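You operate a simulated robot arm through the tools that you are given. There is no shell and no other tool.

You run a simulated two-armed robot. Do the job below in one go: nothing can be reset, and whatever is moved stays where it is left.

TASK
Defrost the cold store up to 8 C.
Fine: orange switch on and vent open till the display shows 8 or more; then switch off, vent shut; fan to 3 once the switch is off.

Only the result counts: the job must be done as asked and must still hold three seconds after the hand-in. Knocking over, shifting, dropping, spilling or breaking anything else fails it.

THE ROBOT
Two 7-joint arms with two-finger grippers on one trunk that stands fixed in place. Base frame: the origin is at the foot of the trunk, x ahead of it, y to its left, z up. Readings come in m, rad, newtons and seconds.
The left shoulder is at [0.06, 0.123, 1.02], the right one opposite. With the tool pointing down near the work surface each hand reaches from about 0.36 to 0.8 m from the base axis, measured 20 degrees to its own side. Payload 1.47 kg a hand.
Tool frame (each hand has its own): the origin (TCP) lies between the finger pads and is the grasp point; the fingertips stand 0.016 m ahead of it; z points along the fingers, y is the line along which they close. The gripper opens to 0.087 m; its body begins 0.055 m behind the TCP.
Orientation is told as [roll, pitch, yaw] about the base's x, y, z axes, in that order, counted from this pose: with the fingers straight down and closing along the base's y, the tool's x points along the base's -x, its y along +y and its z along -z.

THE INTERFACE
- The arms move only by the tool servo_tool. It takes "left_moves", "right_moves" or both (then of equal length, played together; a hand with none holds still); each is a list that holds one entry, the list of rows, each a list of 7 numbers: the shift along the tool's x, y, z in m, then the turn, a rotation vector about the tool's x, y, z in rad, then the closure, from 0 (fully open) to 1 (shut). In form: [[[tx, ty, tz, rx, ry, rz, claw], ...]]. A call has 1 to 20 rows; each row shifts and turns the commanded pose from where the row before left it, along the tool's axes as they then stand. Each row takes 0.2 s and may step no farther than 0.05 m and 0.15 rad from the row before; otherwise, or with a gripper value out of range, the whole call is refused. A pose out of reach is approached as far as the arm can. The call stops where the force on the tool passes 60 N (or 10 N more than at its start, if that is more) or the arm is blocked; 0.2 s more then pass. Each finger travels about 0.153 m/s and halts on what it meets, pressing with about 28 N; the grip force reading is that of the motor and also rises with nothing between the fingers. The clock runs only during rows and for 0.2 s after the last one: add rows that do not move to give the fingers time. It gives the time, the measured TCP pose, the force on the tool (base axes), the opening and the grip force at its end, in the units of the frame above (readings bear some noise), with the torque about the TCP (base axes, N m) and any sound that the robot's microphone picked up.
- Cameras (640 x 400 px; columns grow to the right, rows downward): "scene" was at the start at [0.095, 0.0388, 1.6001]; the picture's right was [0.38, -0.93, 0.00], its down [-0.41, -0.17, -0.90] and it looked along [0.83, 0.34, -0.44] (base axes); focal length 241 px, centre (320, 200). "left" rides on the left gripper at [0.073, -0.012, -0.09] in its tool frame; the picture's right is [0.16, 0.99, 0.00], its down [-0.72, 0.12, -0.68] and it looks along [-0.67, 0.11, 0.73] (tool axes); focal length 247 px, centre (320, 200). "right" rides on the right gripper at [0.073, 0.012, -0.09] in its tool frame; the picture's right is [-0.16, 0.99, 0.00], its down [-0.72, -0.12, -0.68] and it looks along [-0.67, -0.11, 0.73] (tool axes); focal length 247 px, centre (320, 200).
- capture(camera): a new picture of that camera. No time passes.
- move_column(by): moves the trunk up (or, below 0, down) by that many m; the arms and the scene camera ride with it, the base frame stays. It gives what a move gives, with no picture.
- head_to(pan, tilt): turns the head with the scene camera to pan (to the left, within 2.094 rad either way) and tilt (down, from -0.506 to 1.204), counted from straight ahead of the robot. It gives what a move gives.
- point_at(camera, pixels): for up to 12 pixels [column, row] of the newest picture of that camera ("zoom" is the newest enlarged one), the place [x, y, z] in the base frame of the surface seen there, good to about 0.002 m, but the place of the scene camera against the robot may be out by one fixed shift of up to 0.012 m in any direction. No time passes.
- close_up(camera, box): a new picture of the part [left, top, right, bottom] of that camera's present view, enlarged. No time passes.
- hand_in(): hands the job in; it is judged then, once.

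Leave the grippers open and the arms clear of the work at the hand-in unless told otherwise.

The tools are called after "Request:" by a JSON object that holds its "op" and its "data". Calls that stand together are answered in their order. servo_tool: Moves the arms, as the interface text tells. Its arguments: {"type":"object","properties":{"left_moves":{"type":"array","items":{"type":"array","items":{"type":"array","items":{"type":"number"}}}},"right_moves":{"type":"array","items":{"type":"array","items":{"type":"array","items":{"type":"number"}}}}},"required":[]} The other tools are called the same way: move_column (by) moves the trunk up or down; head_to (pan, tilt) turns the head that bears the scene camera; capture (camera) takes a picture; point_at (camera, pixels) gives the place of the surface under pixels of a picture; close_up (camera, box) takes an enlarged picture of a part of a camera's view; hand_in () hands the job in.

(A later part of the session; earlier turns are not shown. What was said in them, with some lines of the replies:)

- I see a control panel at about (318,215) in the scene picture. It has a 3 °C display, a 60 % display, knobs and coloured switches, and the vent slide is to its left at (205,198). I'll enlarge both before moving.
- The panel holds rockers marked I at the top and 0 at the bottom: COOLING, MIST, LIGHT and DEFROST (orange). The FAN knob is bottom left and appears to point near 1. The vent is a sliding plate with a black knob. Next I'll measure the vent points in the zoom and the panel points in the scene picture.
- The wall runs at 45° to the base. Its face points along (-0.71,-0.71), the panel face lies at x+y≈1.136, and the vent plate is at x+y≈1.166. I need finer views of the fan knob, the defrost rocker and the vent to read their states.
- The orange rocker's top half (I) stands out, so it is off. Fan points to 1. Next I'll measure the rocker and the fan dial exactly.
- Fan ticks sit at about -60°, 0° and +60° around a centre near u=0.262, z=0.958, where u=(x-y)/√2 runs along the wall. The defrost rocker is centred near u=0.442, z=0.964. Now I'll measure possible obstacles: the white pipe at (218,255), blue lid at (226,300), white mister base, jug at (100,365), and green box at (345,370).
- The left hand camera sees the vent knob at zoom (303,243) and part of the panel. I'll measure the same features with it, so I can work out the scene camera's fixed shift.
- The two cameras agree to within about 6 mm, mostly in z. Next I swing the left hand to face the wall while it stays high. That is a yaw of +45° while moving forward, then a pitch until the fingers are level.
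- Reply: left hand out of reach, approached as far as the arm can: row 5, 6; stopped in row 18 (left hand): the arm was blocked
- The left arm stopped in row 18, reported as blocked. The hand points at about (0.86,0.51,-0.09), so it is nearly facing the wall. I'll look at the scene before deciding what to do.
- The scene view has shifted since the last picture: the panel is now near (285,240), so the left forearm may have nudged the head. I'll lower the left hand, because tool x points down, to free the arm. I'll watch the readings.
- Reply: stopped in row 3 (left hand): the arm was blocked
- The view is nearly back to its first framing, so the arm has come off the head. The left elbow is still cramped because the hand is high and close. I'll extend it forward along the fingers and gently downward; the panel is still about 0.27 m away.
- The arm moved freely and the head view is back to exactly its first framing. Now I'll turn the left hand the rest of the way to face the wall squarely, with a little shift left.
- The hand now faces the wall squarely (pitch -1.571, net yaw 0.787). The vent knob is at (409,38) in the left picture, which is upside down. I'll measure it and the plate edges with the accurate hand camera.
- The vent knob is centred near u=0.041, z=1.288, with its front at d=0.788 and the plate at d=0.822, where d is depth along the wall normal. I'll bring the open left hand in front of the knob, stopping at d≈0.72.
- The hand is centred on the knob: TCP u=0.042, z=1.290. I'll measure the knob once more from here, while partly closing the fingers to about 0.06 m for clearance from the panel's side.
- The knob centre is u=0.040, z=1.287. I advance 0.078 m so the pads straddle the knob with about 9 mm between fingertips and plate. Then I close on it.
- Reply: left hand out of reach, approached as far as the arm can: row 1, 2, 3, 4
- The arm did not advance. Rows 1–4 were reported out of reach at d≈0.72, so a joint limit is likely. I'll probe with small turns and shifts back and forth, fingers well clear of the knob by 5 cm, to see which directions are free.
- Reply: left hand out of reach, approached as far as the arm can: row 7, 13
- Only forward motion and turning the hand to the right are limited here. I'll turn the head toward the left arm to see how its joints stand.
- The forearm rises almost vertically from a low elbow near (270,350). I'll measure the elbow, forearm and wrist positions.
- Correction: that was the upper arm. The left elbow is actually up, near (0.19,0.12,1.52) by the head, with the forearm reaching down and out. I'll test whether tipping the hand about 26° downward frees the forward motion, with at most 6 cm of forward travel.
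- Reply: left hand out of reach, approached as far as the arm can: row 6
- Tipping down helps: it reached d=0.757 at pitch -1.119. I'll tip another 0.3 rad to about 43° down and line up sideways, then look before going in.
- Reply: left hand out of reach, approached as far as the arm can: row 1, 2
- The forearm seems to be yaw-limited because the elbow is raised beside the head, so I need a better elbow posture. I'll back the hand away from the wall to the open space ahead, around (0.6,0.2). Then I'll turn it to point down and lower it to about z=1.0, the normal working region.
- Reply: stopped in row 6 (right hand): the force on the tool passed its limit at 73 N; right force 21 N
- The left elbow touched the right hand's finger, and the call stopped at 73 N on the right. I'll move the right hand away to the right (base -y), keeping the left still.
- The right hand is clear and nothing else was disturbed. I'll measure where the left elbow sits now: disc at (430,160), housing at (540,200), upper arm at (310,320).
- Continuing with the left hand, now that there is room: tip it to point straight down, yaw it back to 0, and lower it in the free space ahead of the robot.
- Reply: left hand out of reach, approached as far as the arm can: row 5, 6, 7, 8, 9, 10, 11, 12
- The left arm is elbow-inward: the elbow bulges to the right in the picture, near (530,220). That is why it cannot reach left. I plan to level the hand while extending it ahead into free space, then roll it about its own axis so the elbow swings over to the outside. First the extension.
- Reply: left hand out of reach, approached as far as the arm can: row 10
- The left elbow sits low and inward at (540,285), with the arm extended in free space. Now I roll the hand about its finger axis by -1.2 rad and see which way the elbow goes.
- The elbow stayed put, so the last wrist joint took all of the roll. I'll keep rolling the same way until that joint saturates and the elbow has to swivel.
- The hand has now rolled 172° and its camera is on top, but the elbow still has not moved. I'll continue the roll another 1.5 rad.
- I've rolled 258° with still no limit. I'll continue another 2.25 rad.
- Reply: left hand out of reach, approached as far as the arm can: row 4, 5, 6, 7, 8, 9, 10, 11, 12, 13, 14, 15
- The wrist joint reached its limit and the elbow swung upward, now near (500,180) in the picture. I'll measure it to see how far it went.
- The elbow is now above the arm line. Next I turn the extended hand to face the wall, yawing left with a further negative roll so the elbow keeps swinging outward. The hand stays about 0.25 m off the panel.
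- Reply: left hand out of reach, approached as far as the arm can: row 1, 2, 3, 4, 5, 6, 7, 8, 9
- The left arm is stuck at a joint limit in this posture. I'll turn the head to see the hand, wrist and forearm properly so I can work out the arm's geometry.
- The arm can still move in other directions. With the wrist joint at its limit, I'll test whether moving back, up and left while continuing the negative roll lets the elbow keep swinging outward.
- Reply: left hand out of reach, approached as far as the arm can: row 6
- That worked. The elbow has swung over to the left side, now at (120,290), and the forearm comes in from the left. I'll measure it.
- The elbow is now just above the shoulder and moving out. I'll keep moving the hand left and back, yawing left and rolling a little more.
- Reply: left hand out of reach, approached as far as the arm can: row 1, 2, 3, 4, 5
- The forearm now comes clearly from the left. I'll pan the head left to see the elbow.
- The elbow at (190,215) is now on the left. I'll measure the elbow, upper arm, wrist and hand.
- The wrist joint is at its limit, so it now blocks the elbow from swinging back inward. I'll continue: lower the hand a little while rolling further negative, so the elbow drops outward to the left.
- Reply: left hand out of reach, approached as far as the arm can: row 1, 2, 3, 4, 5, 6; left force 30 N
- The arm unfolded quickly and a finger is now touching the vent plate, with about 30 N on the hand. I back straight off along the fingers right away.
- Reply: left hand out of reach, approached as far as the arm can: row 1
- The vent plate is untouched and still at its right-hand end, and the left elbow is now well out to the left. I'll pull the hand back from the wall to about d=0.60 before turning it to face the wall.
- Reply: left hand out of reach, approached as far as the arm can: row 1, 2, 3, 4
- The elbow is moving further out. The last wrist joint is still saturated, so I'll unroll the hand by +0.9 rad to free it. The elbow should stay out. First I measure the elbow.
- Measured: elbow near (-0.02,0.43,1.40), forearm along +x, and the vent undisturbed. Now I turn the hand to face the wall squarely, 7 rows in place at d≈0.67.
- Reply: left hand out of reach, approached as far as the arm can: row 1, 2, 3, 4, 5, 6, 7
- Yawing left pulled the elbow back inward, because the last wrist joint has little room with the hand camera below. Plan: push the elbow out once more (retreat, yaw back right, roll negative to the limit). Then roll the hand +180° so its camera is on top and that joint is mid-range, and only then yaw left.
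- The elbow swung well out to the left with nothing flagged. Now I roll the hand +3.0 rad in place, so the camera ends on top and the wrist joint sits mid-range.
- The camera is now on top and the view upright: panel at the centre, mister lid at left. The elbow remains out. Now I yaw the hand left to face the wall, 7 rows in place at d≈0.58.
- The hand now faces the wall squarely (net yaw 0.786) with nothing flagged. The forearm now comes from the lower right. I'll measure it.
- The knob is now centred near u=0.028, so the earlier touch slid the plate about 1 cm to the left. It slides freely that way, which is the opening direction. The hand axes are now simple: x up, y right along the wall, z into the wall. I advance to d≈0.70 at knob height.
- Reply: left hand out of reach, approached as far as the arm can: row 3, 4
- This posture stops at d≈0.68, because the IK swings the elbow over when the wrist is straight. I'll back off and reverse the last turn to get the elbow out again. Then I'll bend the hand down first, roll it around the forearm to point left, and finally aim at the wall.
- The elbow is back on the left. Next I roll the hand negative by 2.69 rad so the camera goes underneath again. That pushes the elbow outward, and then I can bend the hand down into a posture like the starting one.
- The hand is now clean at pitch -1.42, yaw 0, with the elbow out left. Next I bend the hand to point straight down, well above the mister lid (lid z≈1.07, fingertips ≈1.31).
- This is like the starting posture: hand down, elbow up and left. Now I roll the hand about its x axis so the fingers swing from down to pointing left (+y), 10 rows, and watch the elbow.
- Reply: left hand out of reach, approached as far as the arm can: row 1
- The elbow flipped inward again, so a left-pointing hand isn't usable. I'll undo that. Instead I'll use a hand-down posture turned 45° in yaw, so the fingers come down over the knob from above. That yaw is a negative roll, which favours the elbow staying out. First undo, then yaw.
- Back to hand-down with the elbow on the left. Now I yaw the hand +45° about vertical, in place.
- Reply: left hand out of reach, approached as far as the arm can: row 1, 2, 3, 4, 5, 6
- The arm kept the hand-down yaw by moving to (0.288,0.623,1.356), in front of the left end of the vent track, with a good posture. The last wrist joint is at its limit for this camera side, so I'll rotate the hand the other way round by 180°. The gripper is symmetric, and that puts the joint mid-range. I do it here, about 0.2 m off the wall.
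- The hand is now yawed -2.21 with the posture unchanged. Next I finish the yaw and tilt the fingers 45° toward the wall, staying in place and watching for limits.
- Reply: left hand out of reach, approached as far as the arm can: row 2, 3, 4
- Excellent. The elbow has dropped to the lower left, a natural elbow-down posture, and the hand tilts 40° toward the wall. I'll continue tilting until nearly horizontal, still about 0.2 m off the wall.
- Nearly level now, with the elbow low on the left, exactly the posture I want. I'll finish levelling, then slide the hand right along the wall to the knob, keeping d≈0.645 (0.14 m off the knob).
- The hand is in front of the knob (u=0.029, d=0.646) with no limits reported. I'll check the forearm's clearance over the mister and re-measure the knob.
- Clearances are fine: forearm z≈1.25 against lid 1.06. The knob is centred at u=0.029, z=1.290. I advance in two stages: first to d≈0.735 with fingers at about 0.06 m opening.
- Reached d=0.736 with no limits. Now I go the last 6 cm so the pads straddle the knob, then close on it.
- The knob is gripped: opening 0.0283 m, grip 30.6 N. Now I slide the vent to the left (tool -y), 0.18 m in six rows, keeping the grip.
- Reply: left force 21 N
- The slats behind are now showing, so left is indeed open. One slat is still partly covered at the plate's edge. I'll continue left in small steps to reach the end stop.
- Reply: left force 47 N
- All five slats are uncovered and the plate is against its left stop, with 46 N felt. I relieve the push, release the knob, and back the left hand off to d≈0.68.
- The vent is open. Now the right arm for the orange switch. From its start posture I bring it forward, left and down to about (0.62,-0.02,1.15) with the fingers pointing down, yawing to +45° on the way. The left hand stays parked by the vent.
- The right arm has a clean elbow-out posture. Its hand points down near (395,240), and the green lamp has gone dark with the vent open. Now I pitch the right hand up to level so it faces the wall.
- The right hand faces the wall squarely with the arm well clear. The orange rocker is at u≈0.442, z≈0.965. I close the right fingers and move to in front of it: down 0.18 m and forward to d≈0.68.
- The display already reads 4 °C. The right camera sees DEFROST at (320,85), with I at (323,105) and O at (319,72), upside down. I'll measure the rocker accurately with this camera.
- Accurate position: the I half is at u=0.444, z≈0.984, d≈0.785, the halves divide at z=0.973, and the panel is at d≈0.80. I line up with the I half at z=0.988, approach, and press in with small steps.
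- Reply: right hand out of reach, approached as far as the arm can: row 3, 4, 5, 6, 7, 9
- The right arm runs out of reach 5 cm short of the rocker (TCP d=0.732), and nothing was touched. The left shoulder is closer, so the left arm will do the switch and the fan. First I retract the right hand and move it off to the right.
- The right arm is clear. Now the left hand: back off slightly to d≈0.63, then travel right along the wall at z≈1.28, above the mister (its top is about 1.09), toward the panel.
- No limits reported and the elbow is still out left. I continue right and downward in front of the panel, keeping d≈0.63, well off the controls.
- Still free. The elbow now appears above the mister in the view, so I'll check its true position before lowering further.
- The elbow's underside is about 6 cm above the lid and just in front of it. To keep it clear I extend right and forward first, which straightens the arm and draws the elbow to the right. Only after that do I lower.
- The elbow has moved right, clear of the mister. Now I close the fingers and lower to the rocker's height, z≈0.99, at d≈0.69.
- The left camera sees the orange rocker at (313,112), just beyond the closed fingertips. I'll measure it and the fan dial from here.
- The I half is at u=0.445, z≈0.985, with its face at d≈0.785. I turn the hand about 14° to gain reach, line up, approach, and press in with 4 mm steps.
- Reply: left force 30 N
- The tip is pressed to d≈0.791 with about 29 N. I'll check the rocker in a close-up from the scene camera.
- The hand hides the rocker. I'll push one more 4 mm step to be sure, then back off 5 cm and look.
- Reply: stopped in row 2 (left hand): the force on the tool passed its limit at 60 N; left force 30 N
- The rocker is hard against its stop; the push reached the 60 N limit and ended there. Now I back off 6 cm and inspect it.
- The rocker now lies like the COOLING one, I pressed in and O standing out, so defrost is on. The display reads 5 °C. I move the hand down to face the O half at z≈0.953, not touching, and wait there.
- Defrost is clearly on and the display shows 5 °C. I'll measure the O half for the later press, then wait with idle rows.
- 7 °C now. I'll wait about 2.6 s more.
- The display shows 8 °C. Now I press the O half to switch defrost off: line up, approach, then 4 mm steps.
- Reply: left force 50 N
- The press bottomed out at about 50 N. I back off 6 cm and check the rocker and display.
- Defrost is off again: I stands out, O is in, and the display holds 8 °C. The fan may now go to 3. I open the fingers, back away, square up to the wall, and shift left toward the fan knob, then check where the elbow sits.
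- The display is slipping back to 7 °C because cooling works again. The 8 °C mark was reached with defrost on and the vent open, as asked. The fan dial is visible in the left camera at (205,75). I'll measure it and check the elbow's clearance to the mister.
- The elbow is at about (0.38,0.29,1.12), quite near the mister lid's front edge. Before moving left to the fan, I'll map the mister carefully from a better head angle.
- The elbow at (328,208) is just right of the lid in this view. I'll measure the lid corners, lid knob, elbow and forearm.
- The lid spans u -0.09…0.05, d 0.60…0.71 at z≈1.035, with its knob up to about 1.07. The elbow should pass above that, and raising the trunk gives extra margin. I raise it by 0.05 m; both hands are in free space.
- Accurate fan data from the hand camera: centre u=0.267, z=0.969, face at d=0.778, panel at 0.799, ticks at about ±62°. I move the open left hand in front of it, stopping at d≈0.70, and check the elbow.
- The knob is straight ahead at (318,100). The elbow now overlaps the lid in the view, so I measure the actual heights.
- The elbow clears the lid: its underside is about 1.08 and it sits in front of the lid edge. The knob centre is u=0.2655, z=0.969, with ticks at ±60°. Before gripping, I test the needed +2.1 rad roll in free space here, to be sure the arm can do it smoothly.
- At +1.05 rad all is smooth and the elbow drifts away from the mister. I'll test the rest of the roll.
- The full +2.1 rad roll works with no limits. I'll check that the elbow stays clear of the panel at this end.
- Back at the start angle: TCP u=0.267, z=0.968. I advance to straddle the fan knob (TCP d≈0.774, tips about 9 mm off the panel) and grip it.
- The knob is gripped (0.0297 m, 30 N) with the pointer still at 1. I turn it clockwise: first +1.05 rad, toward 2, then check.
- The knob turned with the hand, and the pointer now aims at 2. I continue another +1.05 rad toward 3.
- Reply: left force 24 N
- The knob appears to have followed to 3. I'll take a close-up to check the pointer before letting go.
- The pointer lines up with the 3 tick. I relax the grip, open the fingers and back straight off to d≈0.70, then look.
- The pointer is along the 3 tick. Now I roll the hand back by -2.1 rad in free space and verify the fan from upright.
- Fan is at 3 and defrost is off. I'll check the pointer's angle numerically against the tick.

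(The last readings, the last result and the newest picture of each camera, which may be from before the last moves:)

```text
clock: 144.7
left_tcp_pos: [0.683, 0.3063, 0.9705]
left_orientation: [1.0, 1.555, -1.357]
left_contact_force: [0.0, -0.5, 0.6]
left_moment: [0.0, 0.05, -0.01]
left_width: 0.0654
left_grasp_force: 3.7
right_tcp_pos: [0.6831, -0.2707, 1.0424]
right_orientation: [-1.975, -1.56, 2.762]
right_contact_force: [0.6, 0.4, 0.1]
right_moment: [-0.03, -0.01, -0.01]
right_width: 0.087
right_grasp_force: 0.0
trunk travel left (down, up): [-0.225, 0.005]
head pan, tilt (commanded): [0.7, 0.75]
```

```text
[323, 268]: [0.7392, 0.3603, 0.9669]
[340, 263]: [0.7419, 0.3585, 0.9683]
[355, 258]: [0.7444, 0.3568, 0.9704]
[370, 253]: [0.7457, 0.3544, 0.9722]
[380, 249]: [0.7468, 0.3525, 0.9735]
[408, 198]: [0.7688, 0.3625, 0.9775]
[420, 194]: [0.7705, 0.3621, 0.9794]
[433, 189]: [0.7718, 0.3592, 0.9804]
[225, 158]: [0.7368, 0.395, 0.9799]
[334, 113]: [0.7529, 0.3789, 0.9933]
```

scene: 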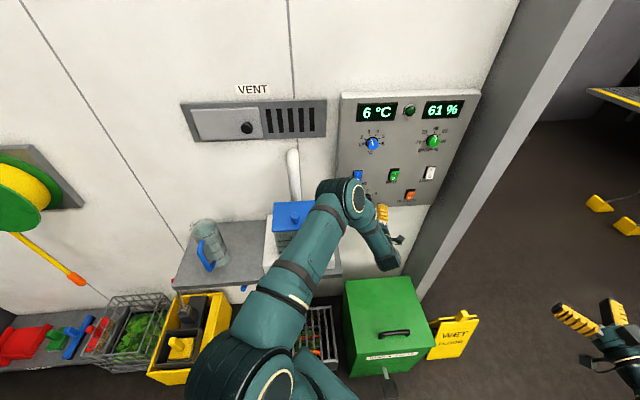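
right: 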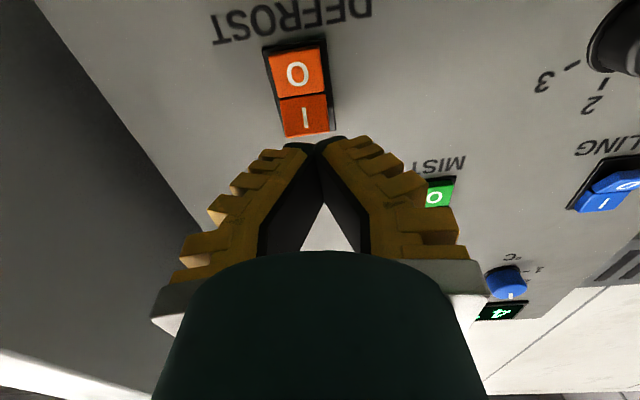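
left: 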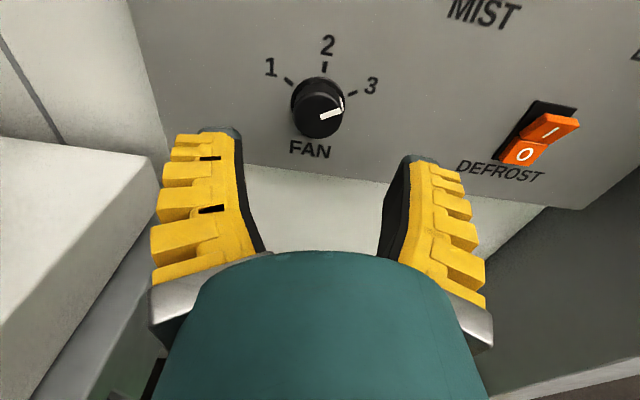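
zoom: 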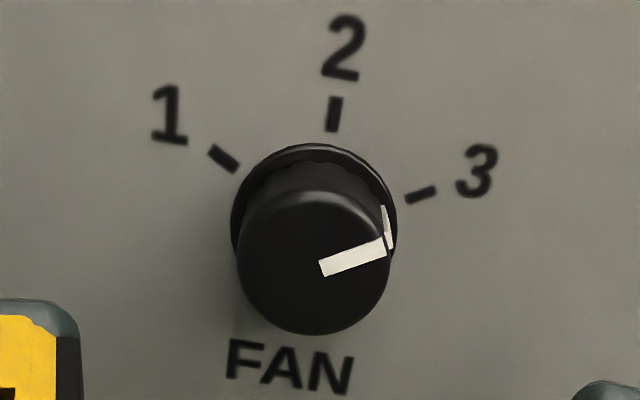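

Pointer at about 59° against the tick at 60°, so the fan is set to 3. Now back to the vent. I retreat to d≈0.64 and rise to z≈1.29 in front of the panel.

Request:
{"op": "servo_tool", "data": {"left_moves": [[[0.02, 0, -0.03, 0, 0, 0, 0.2], [0.03, 0, -0.03, 0, 0, 0, 0.2], [0.044, 0, 0, 0, 0, 0, 0.2], [0.044, 0, 0, 0, 0, 0, 0.2], [0.044, 0, 0, 0, 0, 0, 0.2], [0.044, 0, 0, 0, 0, 0, 0.2], [0.044, 0, 0, 0, 0, 0, 0.2], [0.044, 0, 0, 0, 0, 0, 0.2], [0, 0, 0, 0, 0, 0, 0.2]]]}}

Request:
{"op": "capture", "data": {"camera": "scene"}}

```text
clock: 146.7
left_tcp_pos: [0.6395, 0.2704, 1.2835]
left_orientation: [0.834, 1.555, -1.525]
left_contact_force: [0.2, 0.0, -0.1]
left_moment: [-0.02, 0.0, -0.02]
left_width: 0.0732
left_grasp_force: 2.3
right_tcp_pos: [0.6844, -0.2709, 1.0424]
right_orientation: [-1.933, -1.56, 2.713]
right_contact_force: [0.9, 0.7, -0.2]
right_moment: [-0.01, -0.01, -0.03]
right_width: 0.087
right_grasp_force: 0.0
trunk travel left (down, up): [-0.225, 0.005]
head pan, tilt (commanded): [0.7, 0.75]
```

```text
taken
```

scene: 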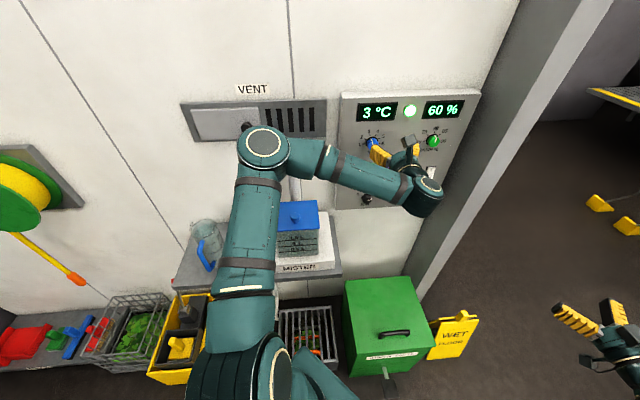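

Clear so far; the display is back to 3 °C and the lamp is on again. I move left along the wall at z≈1.285, d≈0.64, in two stages, checking the elbow.

Request:
{"op": "servo_tool", "data": {"left_moves": [[[0, -0.042, 0, 0, 0, 0, 0.2], [0, -0.042, 0, 0, 0, 0, 0.2], [0, -0.042, 0, 0, 0, 0, 0.2], [0, -0.042, 0, 0, 0, 0, 0.2], [0, -0.042, 0, 0, 0, 0, 0.2], [0, 0, 0, 0, 0, 0, 0.2]]]}}

Request:
{"op": "capture", "data": {"camera": "scene"}}

```text
clock: 148.1
left_tcp_pos: [0.4902, 0.4195, 1.2828]
left_orientation: [0.856, 1.554, -1.501]
left_contact_force: [-0.4, 0.9, 1.0]
left_moment: [0.02, 0.03, 0.02]
left_width: 0.0731
left_grasp_force: 2.7
right_tcp_pos: [0.6859, -0.2709, 1.043]
right_orientation: [-1.91, -1.561, 2.697]
right_contact_force: [0.5, 0.3, 0.3]
right_moment: [0.02, 0.01, 0.01]
right_width: 0.0871
right_grasp_force: 0.1
trunk travel left (down, up): [-0.225, 0.005]
head pan, tilt (commanded): [0.7, 0.75]
```

```text
taken
```

scene: 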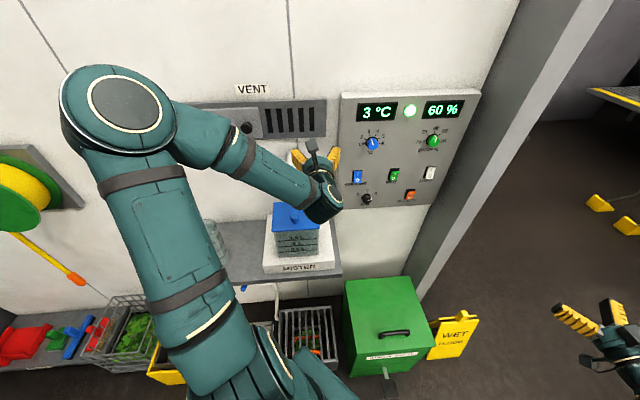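

The elbow is higher than it was on the way over, near (120,110). I'll measure it before going on.

Request:
{"op": "point_at", "data": {"camera": "scene", "pixels": [[122, 100], [150, 210], [200, 135], [265, 170], [325, 195], [90, 120], [190, 310]]}}

```text
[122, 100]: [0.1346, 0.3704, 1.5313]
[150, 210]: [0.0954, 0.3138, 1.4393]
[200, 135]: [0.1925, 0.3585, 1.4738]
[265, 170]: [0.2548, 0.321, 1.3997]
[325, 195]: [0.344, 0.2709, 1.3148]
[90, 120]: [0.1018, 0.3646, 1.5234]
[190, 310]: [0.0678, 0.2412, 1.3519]
```

The elbow is up-left at (0.12,0.38,1.47), higher than before. A negative roll pushes it outward, so I roll the hand -0.9 rad while moving left in small steps, still 0.14 m off the knob plane.

Request:
{"op": "servo_tool", "data": {"left_moves": [[[0, 0, 0, 0, 0, -0.15, 0.2], [0, 0, 0, 0, 0, -0.15, 0.2], [0, 0, 0, 0, 0, -0.15, 0.2], [0, 0, 0, 0, 0, -0.15, 0.2], [0, 0, 0, 0, 0, -0.15, 0.2], [0, 0, 0, 0, 0, -0.15, 0.2], [0, 0, 0, 0, 0, 0, 0.2]]]}}

Request:
{"op": "capture", "data": {"camera": "scene"}}

```text
clock: 149.7
left_tcp_pos: [0.4907, 0.4179, 1.2821]
left_orientation: [1.561, 0.657, -0.789]
left_contact_force: [-0.4, 1.4, -0.1]
left_moment: [0.0, 0.0, 0.03]
left_width: 0.073
left_grasp_force: 3.0
right_tcp_pos: [0.6841, -0.2724, 1.0426]
right_orientation: [-1.991, -1.56, 2.777]
right_contact_force: [0.2, 0.3, -0.8]
right_moment: [-0.01, 0.01, -0.01]
right_width: 0.087
right_grasp_force: 0.0
trunk travel left (down, up): [-0.225, 0.005]
head pan, tilt (commanded): [0.7, 0.75]
```

```text
taken
```

scene: 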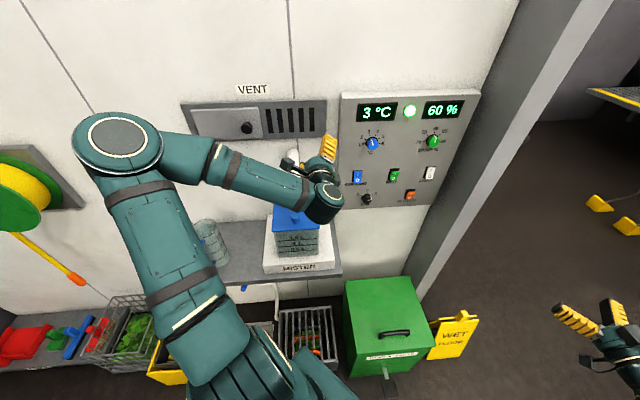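

That lowers the elbow. I roll another -0.6 rad, then move left 0.2 m to the vent knob's position at the same distance.

Request:
{"op": "servo_tool", "data": {"left_moves": [[[0, 0, 0, 0, 0, -0.15, 0.2], [0, 0, 0, 0, 0, -0.15, 0.2], [0, 0, 0, 0, 0, -0.15, 0.2], [0, 0, 0, 0, 0, -0.15, 0.2], [0, 0, 0, 0, 0, 0, 0.2]]]}}

Request:
{"op": "capture", "data": {"camera": "scene"}}

```text
clock: 150.8
left_tcp_pos: [0.4911, 0.418, 1.2831]
left_orientation: [1.56, 0.059, -0.786]
left_contact_force: [0.5, -0.3, 0.0]
left_moment: [0.03, -0.03, -0.02]
left_width: 0.0731
left_grasp_force: 1.9
right_tcp_pos: [0.6833, -0.2718, 1.0433]
right_orientation: [-1.993, -1.559, 2.777]
right_contact_force: [0.7, 0.1, 0.0]
right_moment: [0.04, 0.0, 0.0]
right_width: 0.0871
right_grasp_force: 0.0
trunk travel left (down, up): [-0.225, 0.005]
head pan, tilt (commanded): [0.7, 0.75]
```

```text
taken
```

scene: 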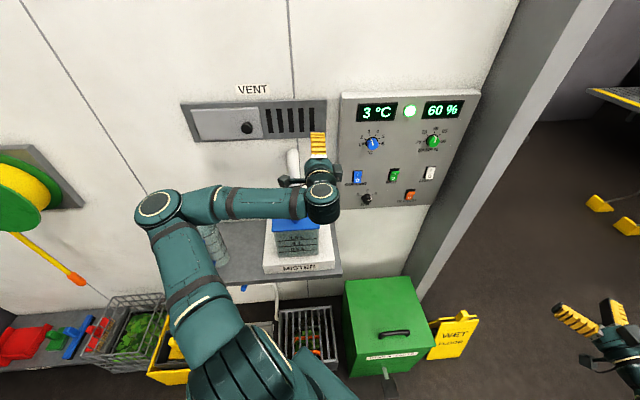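

The elbow is now low and outside, like the earlier good posture. In this roll, tool +x points left along the wall. I move left 0.2 m.

Request:
{"op": "servo_tool", "data": {"left_moves": [[[0.0403, 0, 0, 0, 0, 0, 0.2], [0.0403, 0, 0, 0, 0, 0, 0.2], [0.0403, 0, 0, 0, 0, 0, 0.2], [0.0403, 0, 0, 0, 0, 0, 0.2], [0.0403, 0, 0, 0, 0, 0, 0.2], [0, 0, 0, 0, 0, 0, 0.2]]]}}

Request:
{"op": "capture", "data": {"camera": "scene"}}

Request:
{"op": "capture", "data": {"camera": "left"}}

```text
clock: 152.2
left_tcp_pos: [0.3504, 0.5622, 1.2924]
left_orientation: [1.562, 0.06, -0.786]
left_contact_force: [0.9, 0.4, 1.2]
left_moment: [-0.04, 0.03, 0.01]
left_width: 0.0731
left_grasp_force: 2.5
right_tcp_pos: [0.684, -0.2713, 1.0436]
right_orientation: [-1.969, -1.563, 2.754]
right_contact_force: [-0.3, 0.3, 0.1]
right_moment: [0.0, 0.03, 0.02]
right_width: 0.0872
right_grasp_force: 0.1
trunk travel left (down, up): [-0.225, 0.005]
head pan, tilt (commanded): [0.7, 0.75]
```

```text
taken
```

scene: 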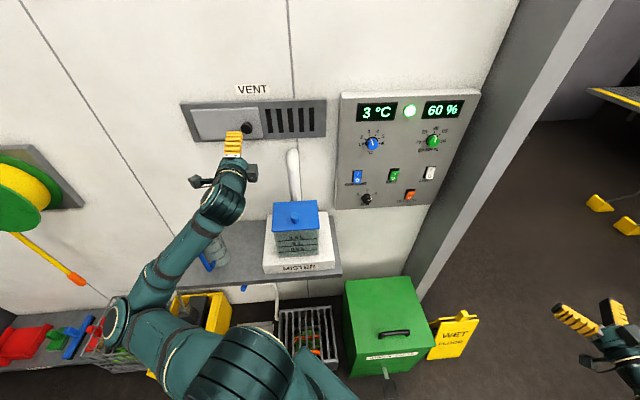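

```text
taken
```

left: 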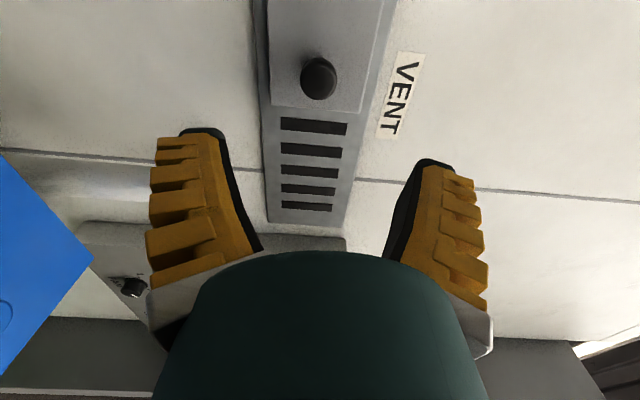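

The elbow dropped quite low, near (120,320) in the picture, and the forearm passes in front of the jug. I'll measure clearances right away.

Request:
{"op": "point_at", "data": {"camera": "scene", "pixels": [[115, 320], [150, 280], [180, 250], [200, 235], [222, 205], [222, 245], [210, 265], [130, 345], [200, 330], [205, 262]]}}

Request:
{"op": "close_up", "data": {"camera": "scene", "box": [80, 170, 320, 350]}}

```text
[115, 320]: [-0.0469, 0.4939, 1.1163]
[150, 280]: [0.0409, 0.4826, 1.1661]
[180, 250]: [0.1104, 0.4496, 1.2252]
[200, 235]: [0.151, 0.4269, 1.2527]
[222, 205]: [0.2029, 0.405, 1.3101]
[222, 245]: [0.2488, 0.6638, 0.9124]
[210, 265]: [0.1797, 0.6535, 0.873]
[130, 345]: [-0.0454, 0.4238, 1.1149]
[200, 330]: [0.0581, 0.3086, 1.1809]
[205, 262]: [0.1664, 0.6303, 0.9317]
```

```text
2.22 times, centred on (200, 260) of scene
```

zoom: 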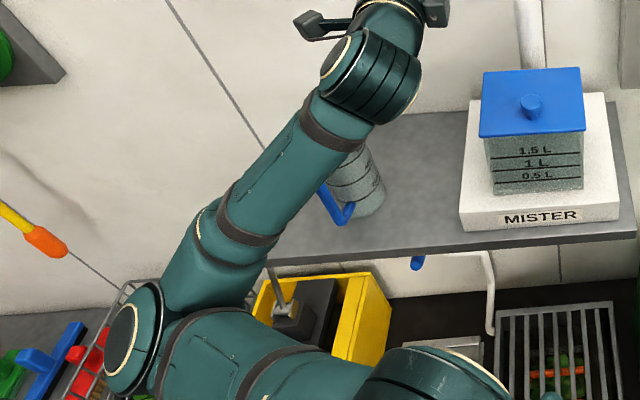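

Everything is clear: forearm at y≈0.45, jug at y≥0.63. I roll the hand back +1.5 rad so the fingers close horizontally around the knob, as when I opened the vent.

Request:
{"op": "servo_tool", "data": {"left_moves": [[[0, 0, 0, 0, 0, 0.15, 0.2], [0, 0, 0, 0, 0, 0.15, 0.2], [0, 0, 0, 0, 0, 0.15, 0.2], [0, 0, 0, 0, 0, 0.15, 0.2], [0, 0, 0, 0, 0, 0.15, 0.2], [0, 0, 0, 0, 0, 0.15, 0.2], [0, 0, 0, 0, 0, 0.15, 0.2], [0, 0, 0, 0, 0, 0.15, 0.2], [0, 0, 0, 0, 0, 0.15, 0.2], [0, 0, 0, 0, 0, 0.15, 0.2], [0, 0, 0, 0, 0, 0, 0.2]]]}}

Request:
{"op": "capture", "data": {"camera": "scene"}}

Request:
{"op": "capture", "data": {"camera": "left"}}

```text
clock: 154.7
left_tcp_pos: [0.349, 0.5615, 1.2942]
left_orientation: [0.854, 1.556, -1.503]
left_contact_force: [0.5, -0.5, 0.4]
left_moment: [0.01, 0.0, -0.01]
left_width: 0.073
left_grasp_force: 2.4
right_tcp_pos: [0.6827, -0.2711, 1.0426]
right_orientation: [-1.97, -1.56, 2.752]
right_contact_force: [0.0, 0.0, 0.0]
right_moment: [0.02, 0.03, 0.02]
right_width: 0.087
right_grasp_force: 0.1
trunk travel left (down, up): [-0.225, 0.005]
head pan, tilt (commanded): [0.7, 0.75]
```

```text
taken
```

scene: 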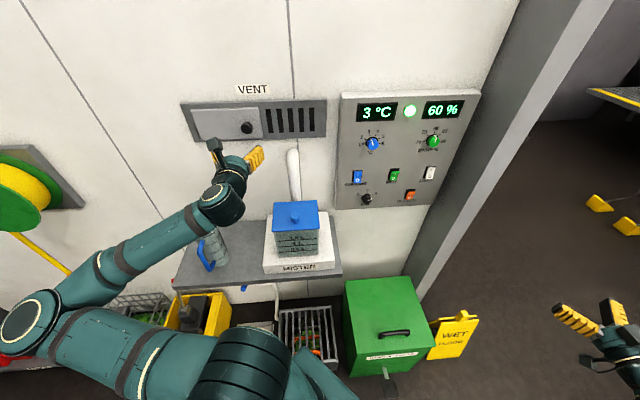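

```text
taken
```

left: 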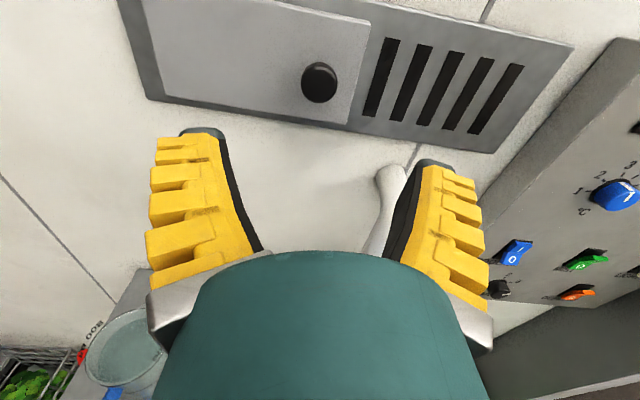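

Good posture, with the knob ahead at (319,82). I measure it.

Request:
{"op": "point_at", "data": {"camera": "left", "pixels": [[319, 82], [303, 82], [336, 82], [319, 65], [319, 99], [250, 60], [365, 40], [355, 110]]}}

```text
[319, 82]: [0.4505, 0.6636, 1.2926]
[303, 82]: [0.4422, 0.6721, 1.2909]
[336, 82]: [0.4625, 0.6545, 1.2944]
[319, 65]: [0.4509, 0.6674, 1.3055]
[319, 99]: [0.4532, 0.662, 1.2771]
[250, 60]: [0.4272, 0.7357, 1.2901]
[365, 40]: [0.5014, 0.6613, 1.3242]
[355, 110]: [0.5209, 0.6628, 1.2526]
```

The knob is at u=-0.149, z=1.291. I advance 0.153 m so the pads straddle it, then close.

Request:
{"op": "servo_tool", "data": {"left_moves": [[[0, 0.0005, 0.0255, 0, 0, 0, 0.3], [0, 0.0005, 0.0255, 0, 0, 0, 0.3], [0, 0, 0.0255, 0, 0, 0, 0.3], [0, 0, 0.0255, 0, 0, 0, 0.3], [0, 0, 0.0255, 0, 0, 0, 0.3], [0, 0, 0.0255, 0, 0, 0, 0.3], [0, 0, 0, 0, 0, 0, 0.3], [0, 0, 0, 0, 0, 0, 0.6], [0, 0, 0, 0, 0, 0, 0.8], [0, 0, 0, 0, 0, 0, 0.9]]]}}

Request:
{"op": "capture", "data": {"camera": "left"}}

```text
clock: 156.8
left_tcp_pos: [0.457, 0.6698, 1.2944]
left_orientation: [0.921, 1.555, -1.436]
left_contact_force: [0.9, 3.1, 1.9]
left_moment: [-0.36, 0.42, -0.01]
left_width: 0.03
left_grasp_force: 29.9
right_tcp_pos: [0.6842, -0.2721, 1.0436]
right_orientation: [-1.951, -1.56, 2.736]
right_contact_force: [0.0, 0.4, 1.0]
right_moment: [-0.03, 0.03, 0.01]
right_width: 0.0872
right_grasp_force: 0.0
trunk travel left (down, up): [-0.225, 0.005]
head pan, tilt (commanded): [0.7, 0.75]
```

```text
taken
```

left: 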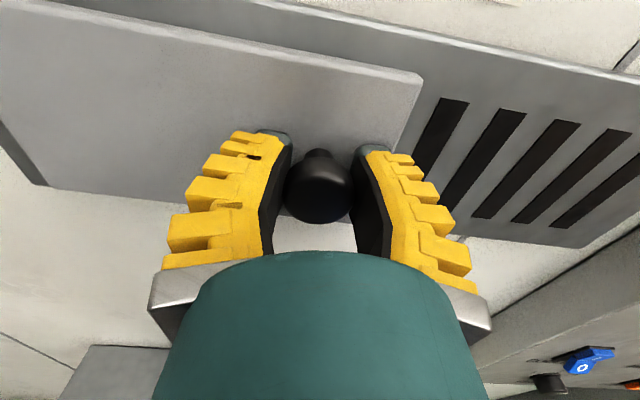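

Gripped (0.030 m, 30 N). Now I slide the vent to the right, 0.165 m first.

Request:
{"op": "servo_tool", "data": {"left_moves": [[[0, 0.02, 0, 0, 0, 0, 0.9], [0, 0.03, 0, 0, 0, 0, 0.9], [0, 0.03, 0, 0, 0, 0, 0.9], [0, 0.03, 0, 0, 0, 0, 0.9], [0, 0.03, 0, 0, 0, 0, 0.9], [0, 0.025, 0, 0, 0, 0, 0.9], [0, 0, 0, 0, 0, 0, 0.9]]]}}

Request:
{"op": "capture", "data": {"camera": "left"}}

Request:
{"op": "capture", "data": {"camera": "scene"}}

```text
clock: 158.4
left_tcp_pos: [0.5734, 0.5524, 1.2944]
left_orientation: [0.795, 1.555, -1.559]
left_contact_force: [-5.1, -4.6, -13.3]
left_moment: [0.23, -0.2, -0.02]
left_width: 0.0283
left_grasp_force: 29.9
right_tcp_pos: [0.6827, -0.2706, 1.0432]
right_orientation: [-1.938, -1.56, 2.724]
right_contact_force: [0.4, 1.2, 0.9]
right_moment: [-0.04, 0.0, 0.04]
right_width: 0.0869
right_grasp_force: 0.1
trunk travel left (down, up): [-0.225, 0.005]
head pan, tilt (commanded): [0.7, 0.75]
```

```text
taken
```

left: 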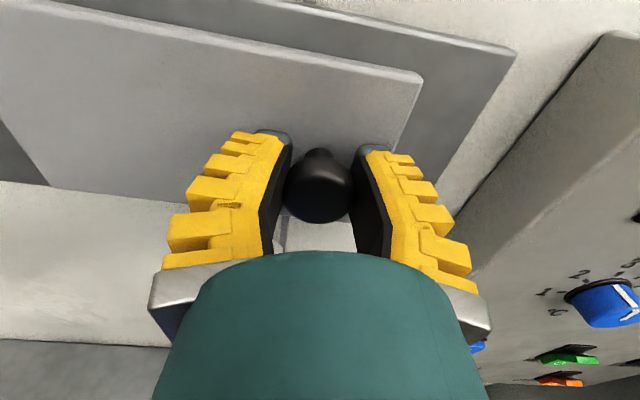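

```text
taken
```

scene: 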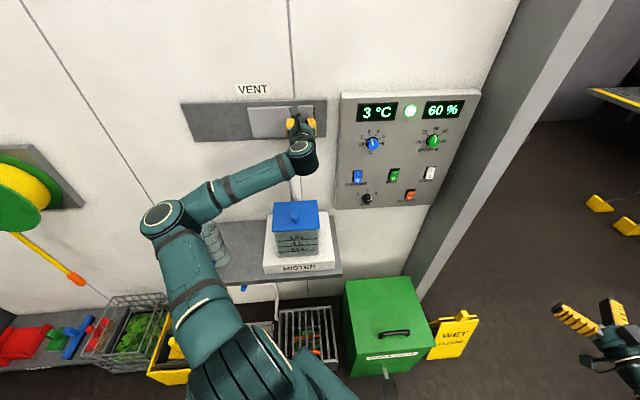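

All slats are covered and the knob is at u≈0.015. The shut stop is near u≈0.040, so I continue right in small steps until the stop is felt.

Request:
{"op": "servo_tool", "data": {"left_moves": [[[0, 0.01, 0, 0, 0, 0, 0.9], [0, 0.01, 0, 0, 0, 0, 0.9], [0, 0.007, 0, 0, 0, 0, 0.9], [0, 0.005, 0, 0, 0, 0, 0.9], [0, 0, 0, 0, 0, 0, 0.9]]]}}

Request:
{"op": "close_up", "data": {"camera": "scene", "box": [170, 80, 350, 180]}}

Request:
{"op": "capture", "data": {"camera": "left"}}

```text
clock: 159.7
left_tcp_pos: [0.5938, 0.5364, 1.2953]
left_orientation: [0.916, 1.551, -1.429]
left_contact_force: [-24.1, 22.5, -13.5]
left_moment: [0.11, 0.04, 0.09]
left_width: 0.0313
left_grasp_force: 30.2
right_tcp_pos: [0.6819, -0.2678, 1.0449]
right_orientation: [-1.787, -1.558, 2.571]
right_contact_force: [-1.0, -1.3, 0.1]
right_moment: [0.03, -0.04, 0.0]
right_width: 0.0872
right_grasp_force: 0.0
trunk travel left (down, up): [-0.225, 0.005]
head pan, tilt (commanded): [0.7, 0.75]
```

```text
3.56 times, centred on (260, 130) of scene
```

zoom: 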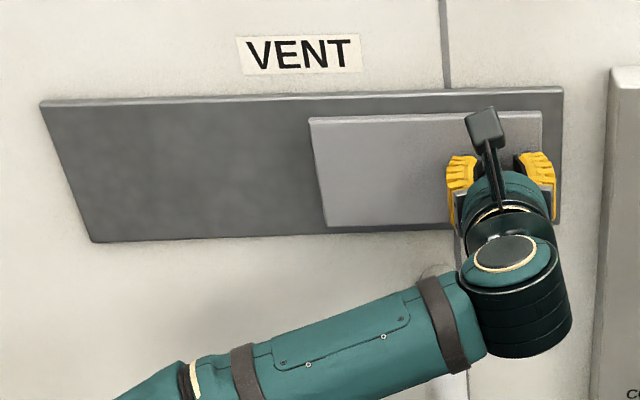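

```text
taken
```

left: 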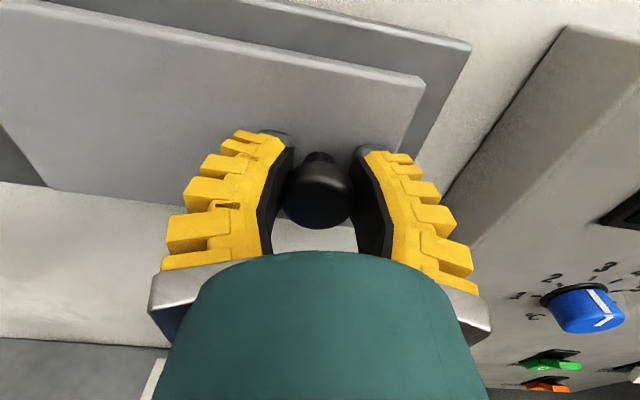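

The stop is reached at u=0.0406, the original shut position, with 33 N felt. I relieve the push, release, and back off.

Request:
{"op": "servo_tool", "data": {"left_moves": [[[0, -0.006, 0, 0, 0, 0, 0.9], [0, 0, 0, 0, 0, 0, 0.9], [0, 0, 0, 0, 0, 0, 0.5], [0, 0, 0, 0, 0, 0, 0.3], [0, 0, -0.03, 0, 0, 0, 0.3], [0, 0, -0.04, 0, 0, 0, 0.3], [0, 0, -0.04, 0, 0, 0, 0.2], [0, 0, -0.04, 0, 0, 0, 0], [0, 0, 0, 0, 0, 0, 0]]]}}

Request:
{"op": "capture", "data": {"camera": "left"}}

Request:
{"op": "capture", "data": {"camera": "scene"}}

```text
clock: 161.7
left_tcp_pos: [0.4853, 0.4262, 1.2997]
left_orientation: [0.921, 1.554, -1.434]
left_contact_force: [1.0, -0.5, -0.2]
left_moment: [0.03, 0.04, 0.0]
left_width: 0.0869
left_grasp_force: 0.0
right_tcp_pos: [0.6845, -0.2716, 1.0431]
right_orientation: [-1.953, -1.561, 2.739]
right_contact_force: [0.3, -0.5, 0.2]
right_moment: [0.03, 0.01, 0.02]
right_width: 0.0869
right_grasp_force: 0.1
trunk travel left (down, up): [-0.225, 0.005]
head pan, tilt (commanded): [0.7, 0.75]
```

```text
taken
```

left: 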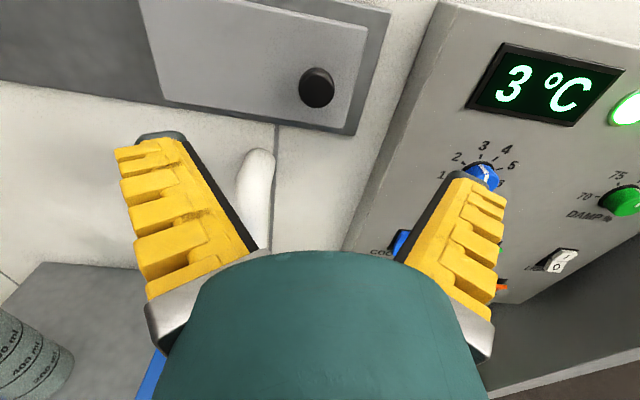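

```text
taken
```

scene: 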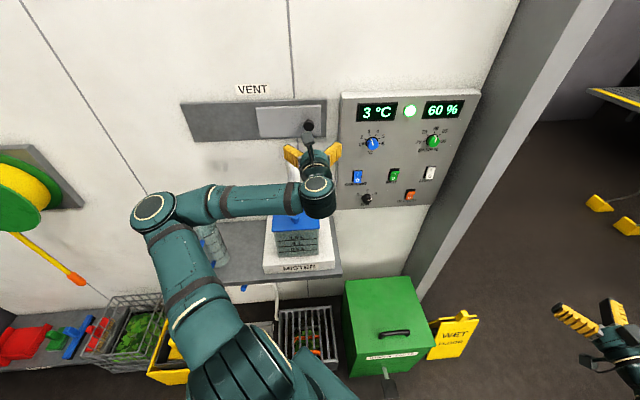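

The vent is shut and the fingers are open. I'll verify the plate position and panel states closely, then withdraw the arm a little more.

Request:
{"op": "point_at", "data": {"camera": "left", "pixels": [[316, 88], [301, 88], [333, 88], [366, 40], [340, 128], [362, 132], [388, 20], [158, 90]]}}

Request:
{"op": "close_up", "data": {"camera": "scene", "box": [320, 80, 480, 220]}}

Request:
{"op": "servo_tool", "data": {"left_moves": [[[0, 0, -0.03, 0, 0, 0, 0], [0, 0, -0.03, 0, 0, 0, 0], [0.01, 0, -0.03, 0, 0, 0, 0], [0, 0, 0, 0, 0, 0, 0]]]}}

Request:
{"op": "capture", "data": {"camera": "scene"}}

```text
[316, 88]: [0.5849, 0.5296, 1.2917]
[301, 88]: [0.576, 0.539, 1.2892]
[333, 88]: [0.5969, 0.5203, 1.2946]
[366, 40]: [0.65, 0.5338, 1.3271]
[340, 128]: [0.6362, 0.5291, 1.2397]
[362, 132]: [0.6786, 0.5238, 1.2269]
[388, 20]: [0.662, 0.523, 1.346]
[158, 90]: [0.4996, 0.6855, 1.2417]
```

```text
2.86 times, centred on (400, 150) of scene
```

zoom: 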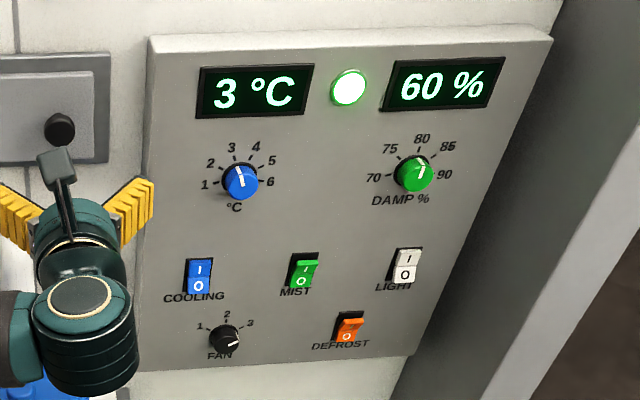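

```text
clock: 162.7
left_tcp_pos: [0.447, 0.37, 1.3159]
left_orientation: [0.903, 1.557, -1.449]
left_contact_force: [0.4, -0.1, -0.4]
left_moment: [0.0, 0.03, 0.0]
left_width: 0.0869
left_grasp_force: 0.0
left hand out of reach, approached as far as the arm can: row 2, 3
right_tcp_pos: [0.6828, -0.2714, 1.0433]
right_orientation: [-1.949, -1.561, 2.734]
right_contact_force: [-0.1, 0.0, -0.8]
right_moment: [-0.02, 0.03, -0.01]
right_width: 0.0869
right_grasp_force: 0.0
trunk travel left (down, up): [-0.225, 0.005]
head pan, tilt (commanded): [0.7, 0.75]
```

```text
taken
```

scene: 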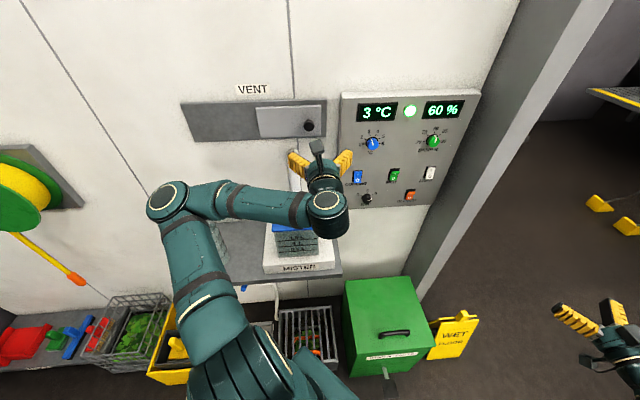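

The job as stated is complete:
- **Defrost:** the display reached 8 °C with the orange switch on and the vent open.
- **Switch:** the orange switch is off, with I standing out.
- **Vent:** shut, knob at u=0.040, the same as at the start.
- **Fan:** pointer at about 59°, on the 3 tick, and turned only after the switch was off.

The other dials and switches look unchanged, both grippers are open, and both arms are about 0.2 m or more from the work. I'll take one last close look before handing in.

Request:
{"op": "close_up", "data": {"camera": "scene", "box": [160, 70, 480, 290]}}

Request:
{"op": "point_at", "data": {"camera": "scene", "pixels": [[309, 126], [260, 110], [322, 135], [318, 165], [300, 270]]}}

```text
1.82 times, centred on (320, 180) of scene
```

zoom: 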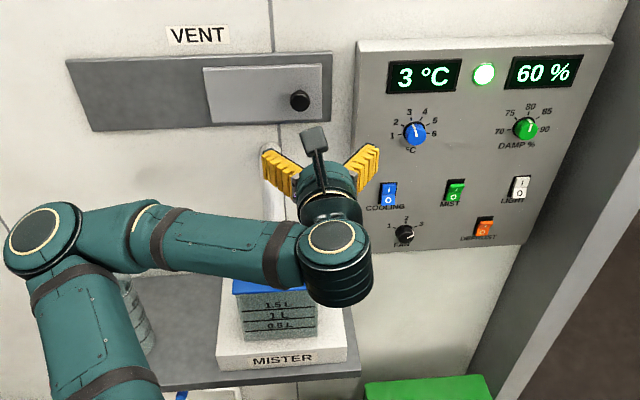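

```text
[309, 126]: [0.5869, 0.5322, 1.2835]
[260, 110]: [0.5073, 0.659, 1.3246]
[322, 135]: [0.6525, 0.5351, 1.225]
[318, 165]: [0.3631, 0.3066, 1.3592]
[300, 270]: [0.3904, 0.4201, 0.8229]
```

The vent is shut, defrost is off and the fan is at 3. The mister and jug are undisturbed, and both hands are open and clear of the work. I'm handing in now.

Request:
{"op": "hand_in", "data": {}}

```text
The job is handed in.
```

I defrosted the cold store as asked and handed the job in. I haven't seen a verdict yet.

- **Defrost:** the orange switch was on and the vent open until the display showed 8 °C. I then switched it off. The true temperature at that moment may have been just under or just over 8, because the display seems to round.
- **Fan:** I turned it from 1 to 3 after the switch was off. The pointer sits on the 3 tick.
- **Vent:** I shut it fully, against its original stop, after setting the fan. It stayed open for about 36 seconds after the switch went off.
- **Temperature now:** the display has dropped back to 3 °C, because the cooling switch was on throughout and I left it alone.

Three bumps happened early on while I was freeing the left arm:
- The left arm seems to have nudged the robot's own head.
- Its elbow knocked the right gripper.
- A finger touched the vent plate and slid it about 1 cm.

Nothing was knocked over or broken, and in the last pictures the other dials and switches, the mister and the jug look as they were at the start. I raised the trunk by 0.05 m for clearance and left it there. Both grippers are open and clear of the work.
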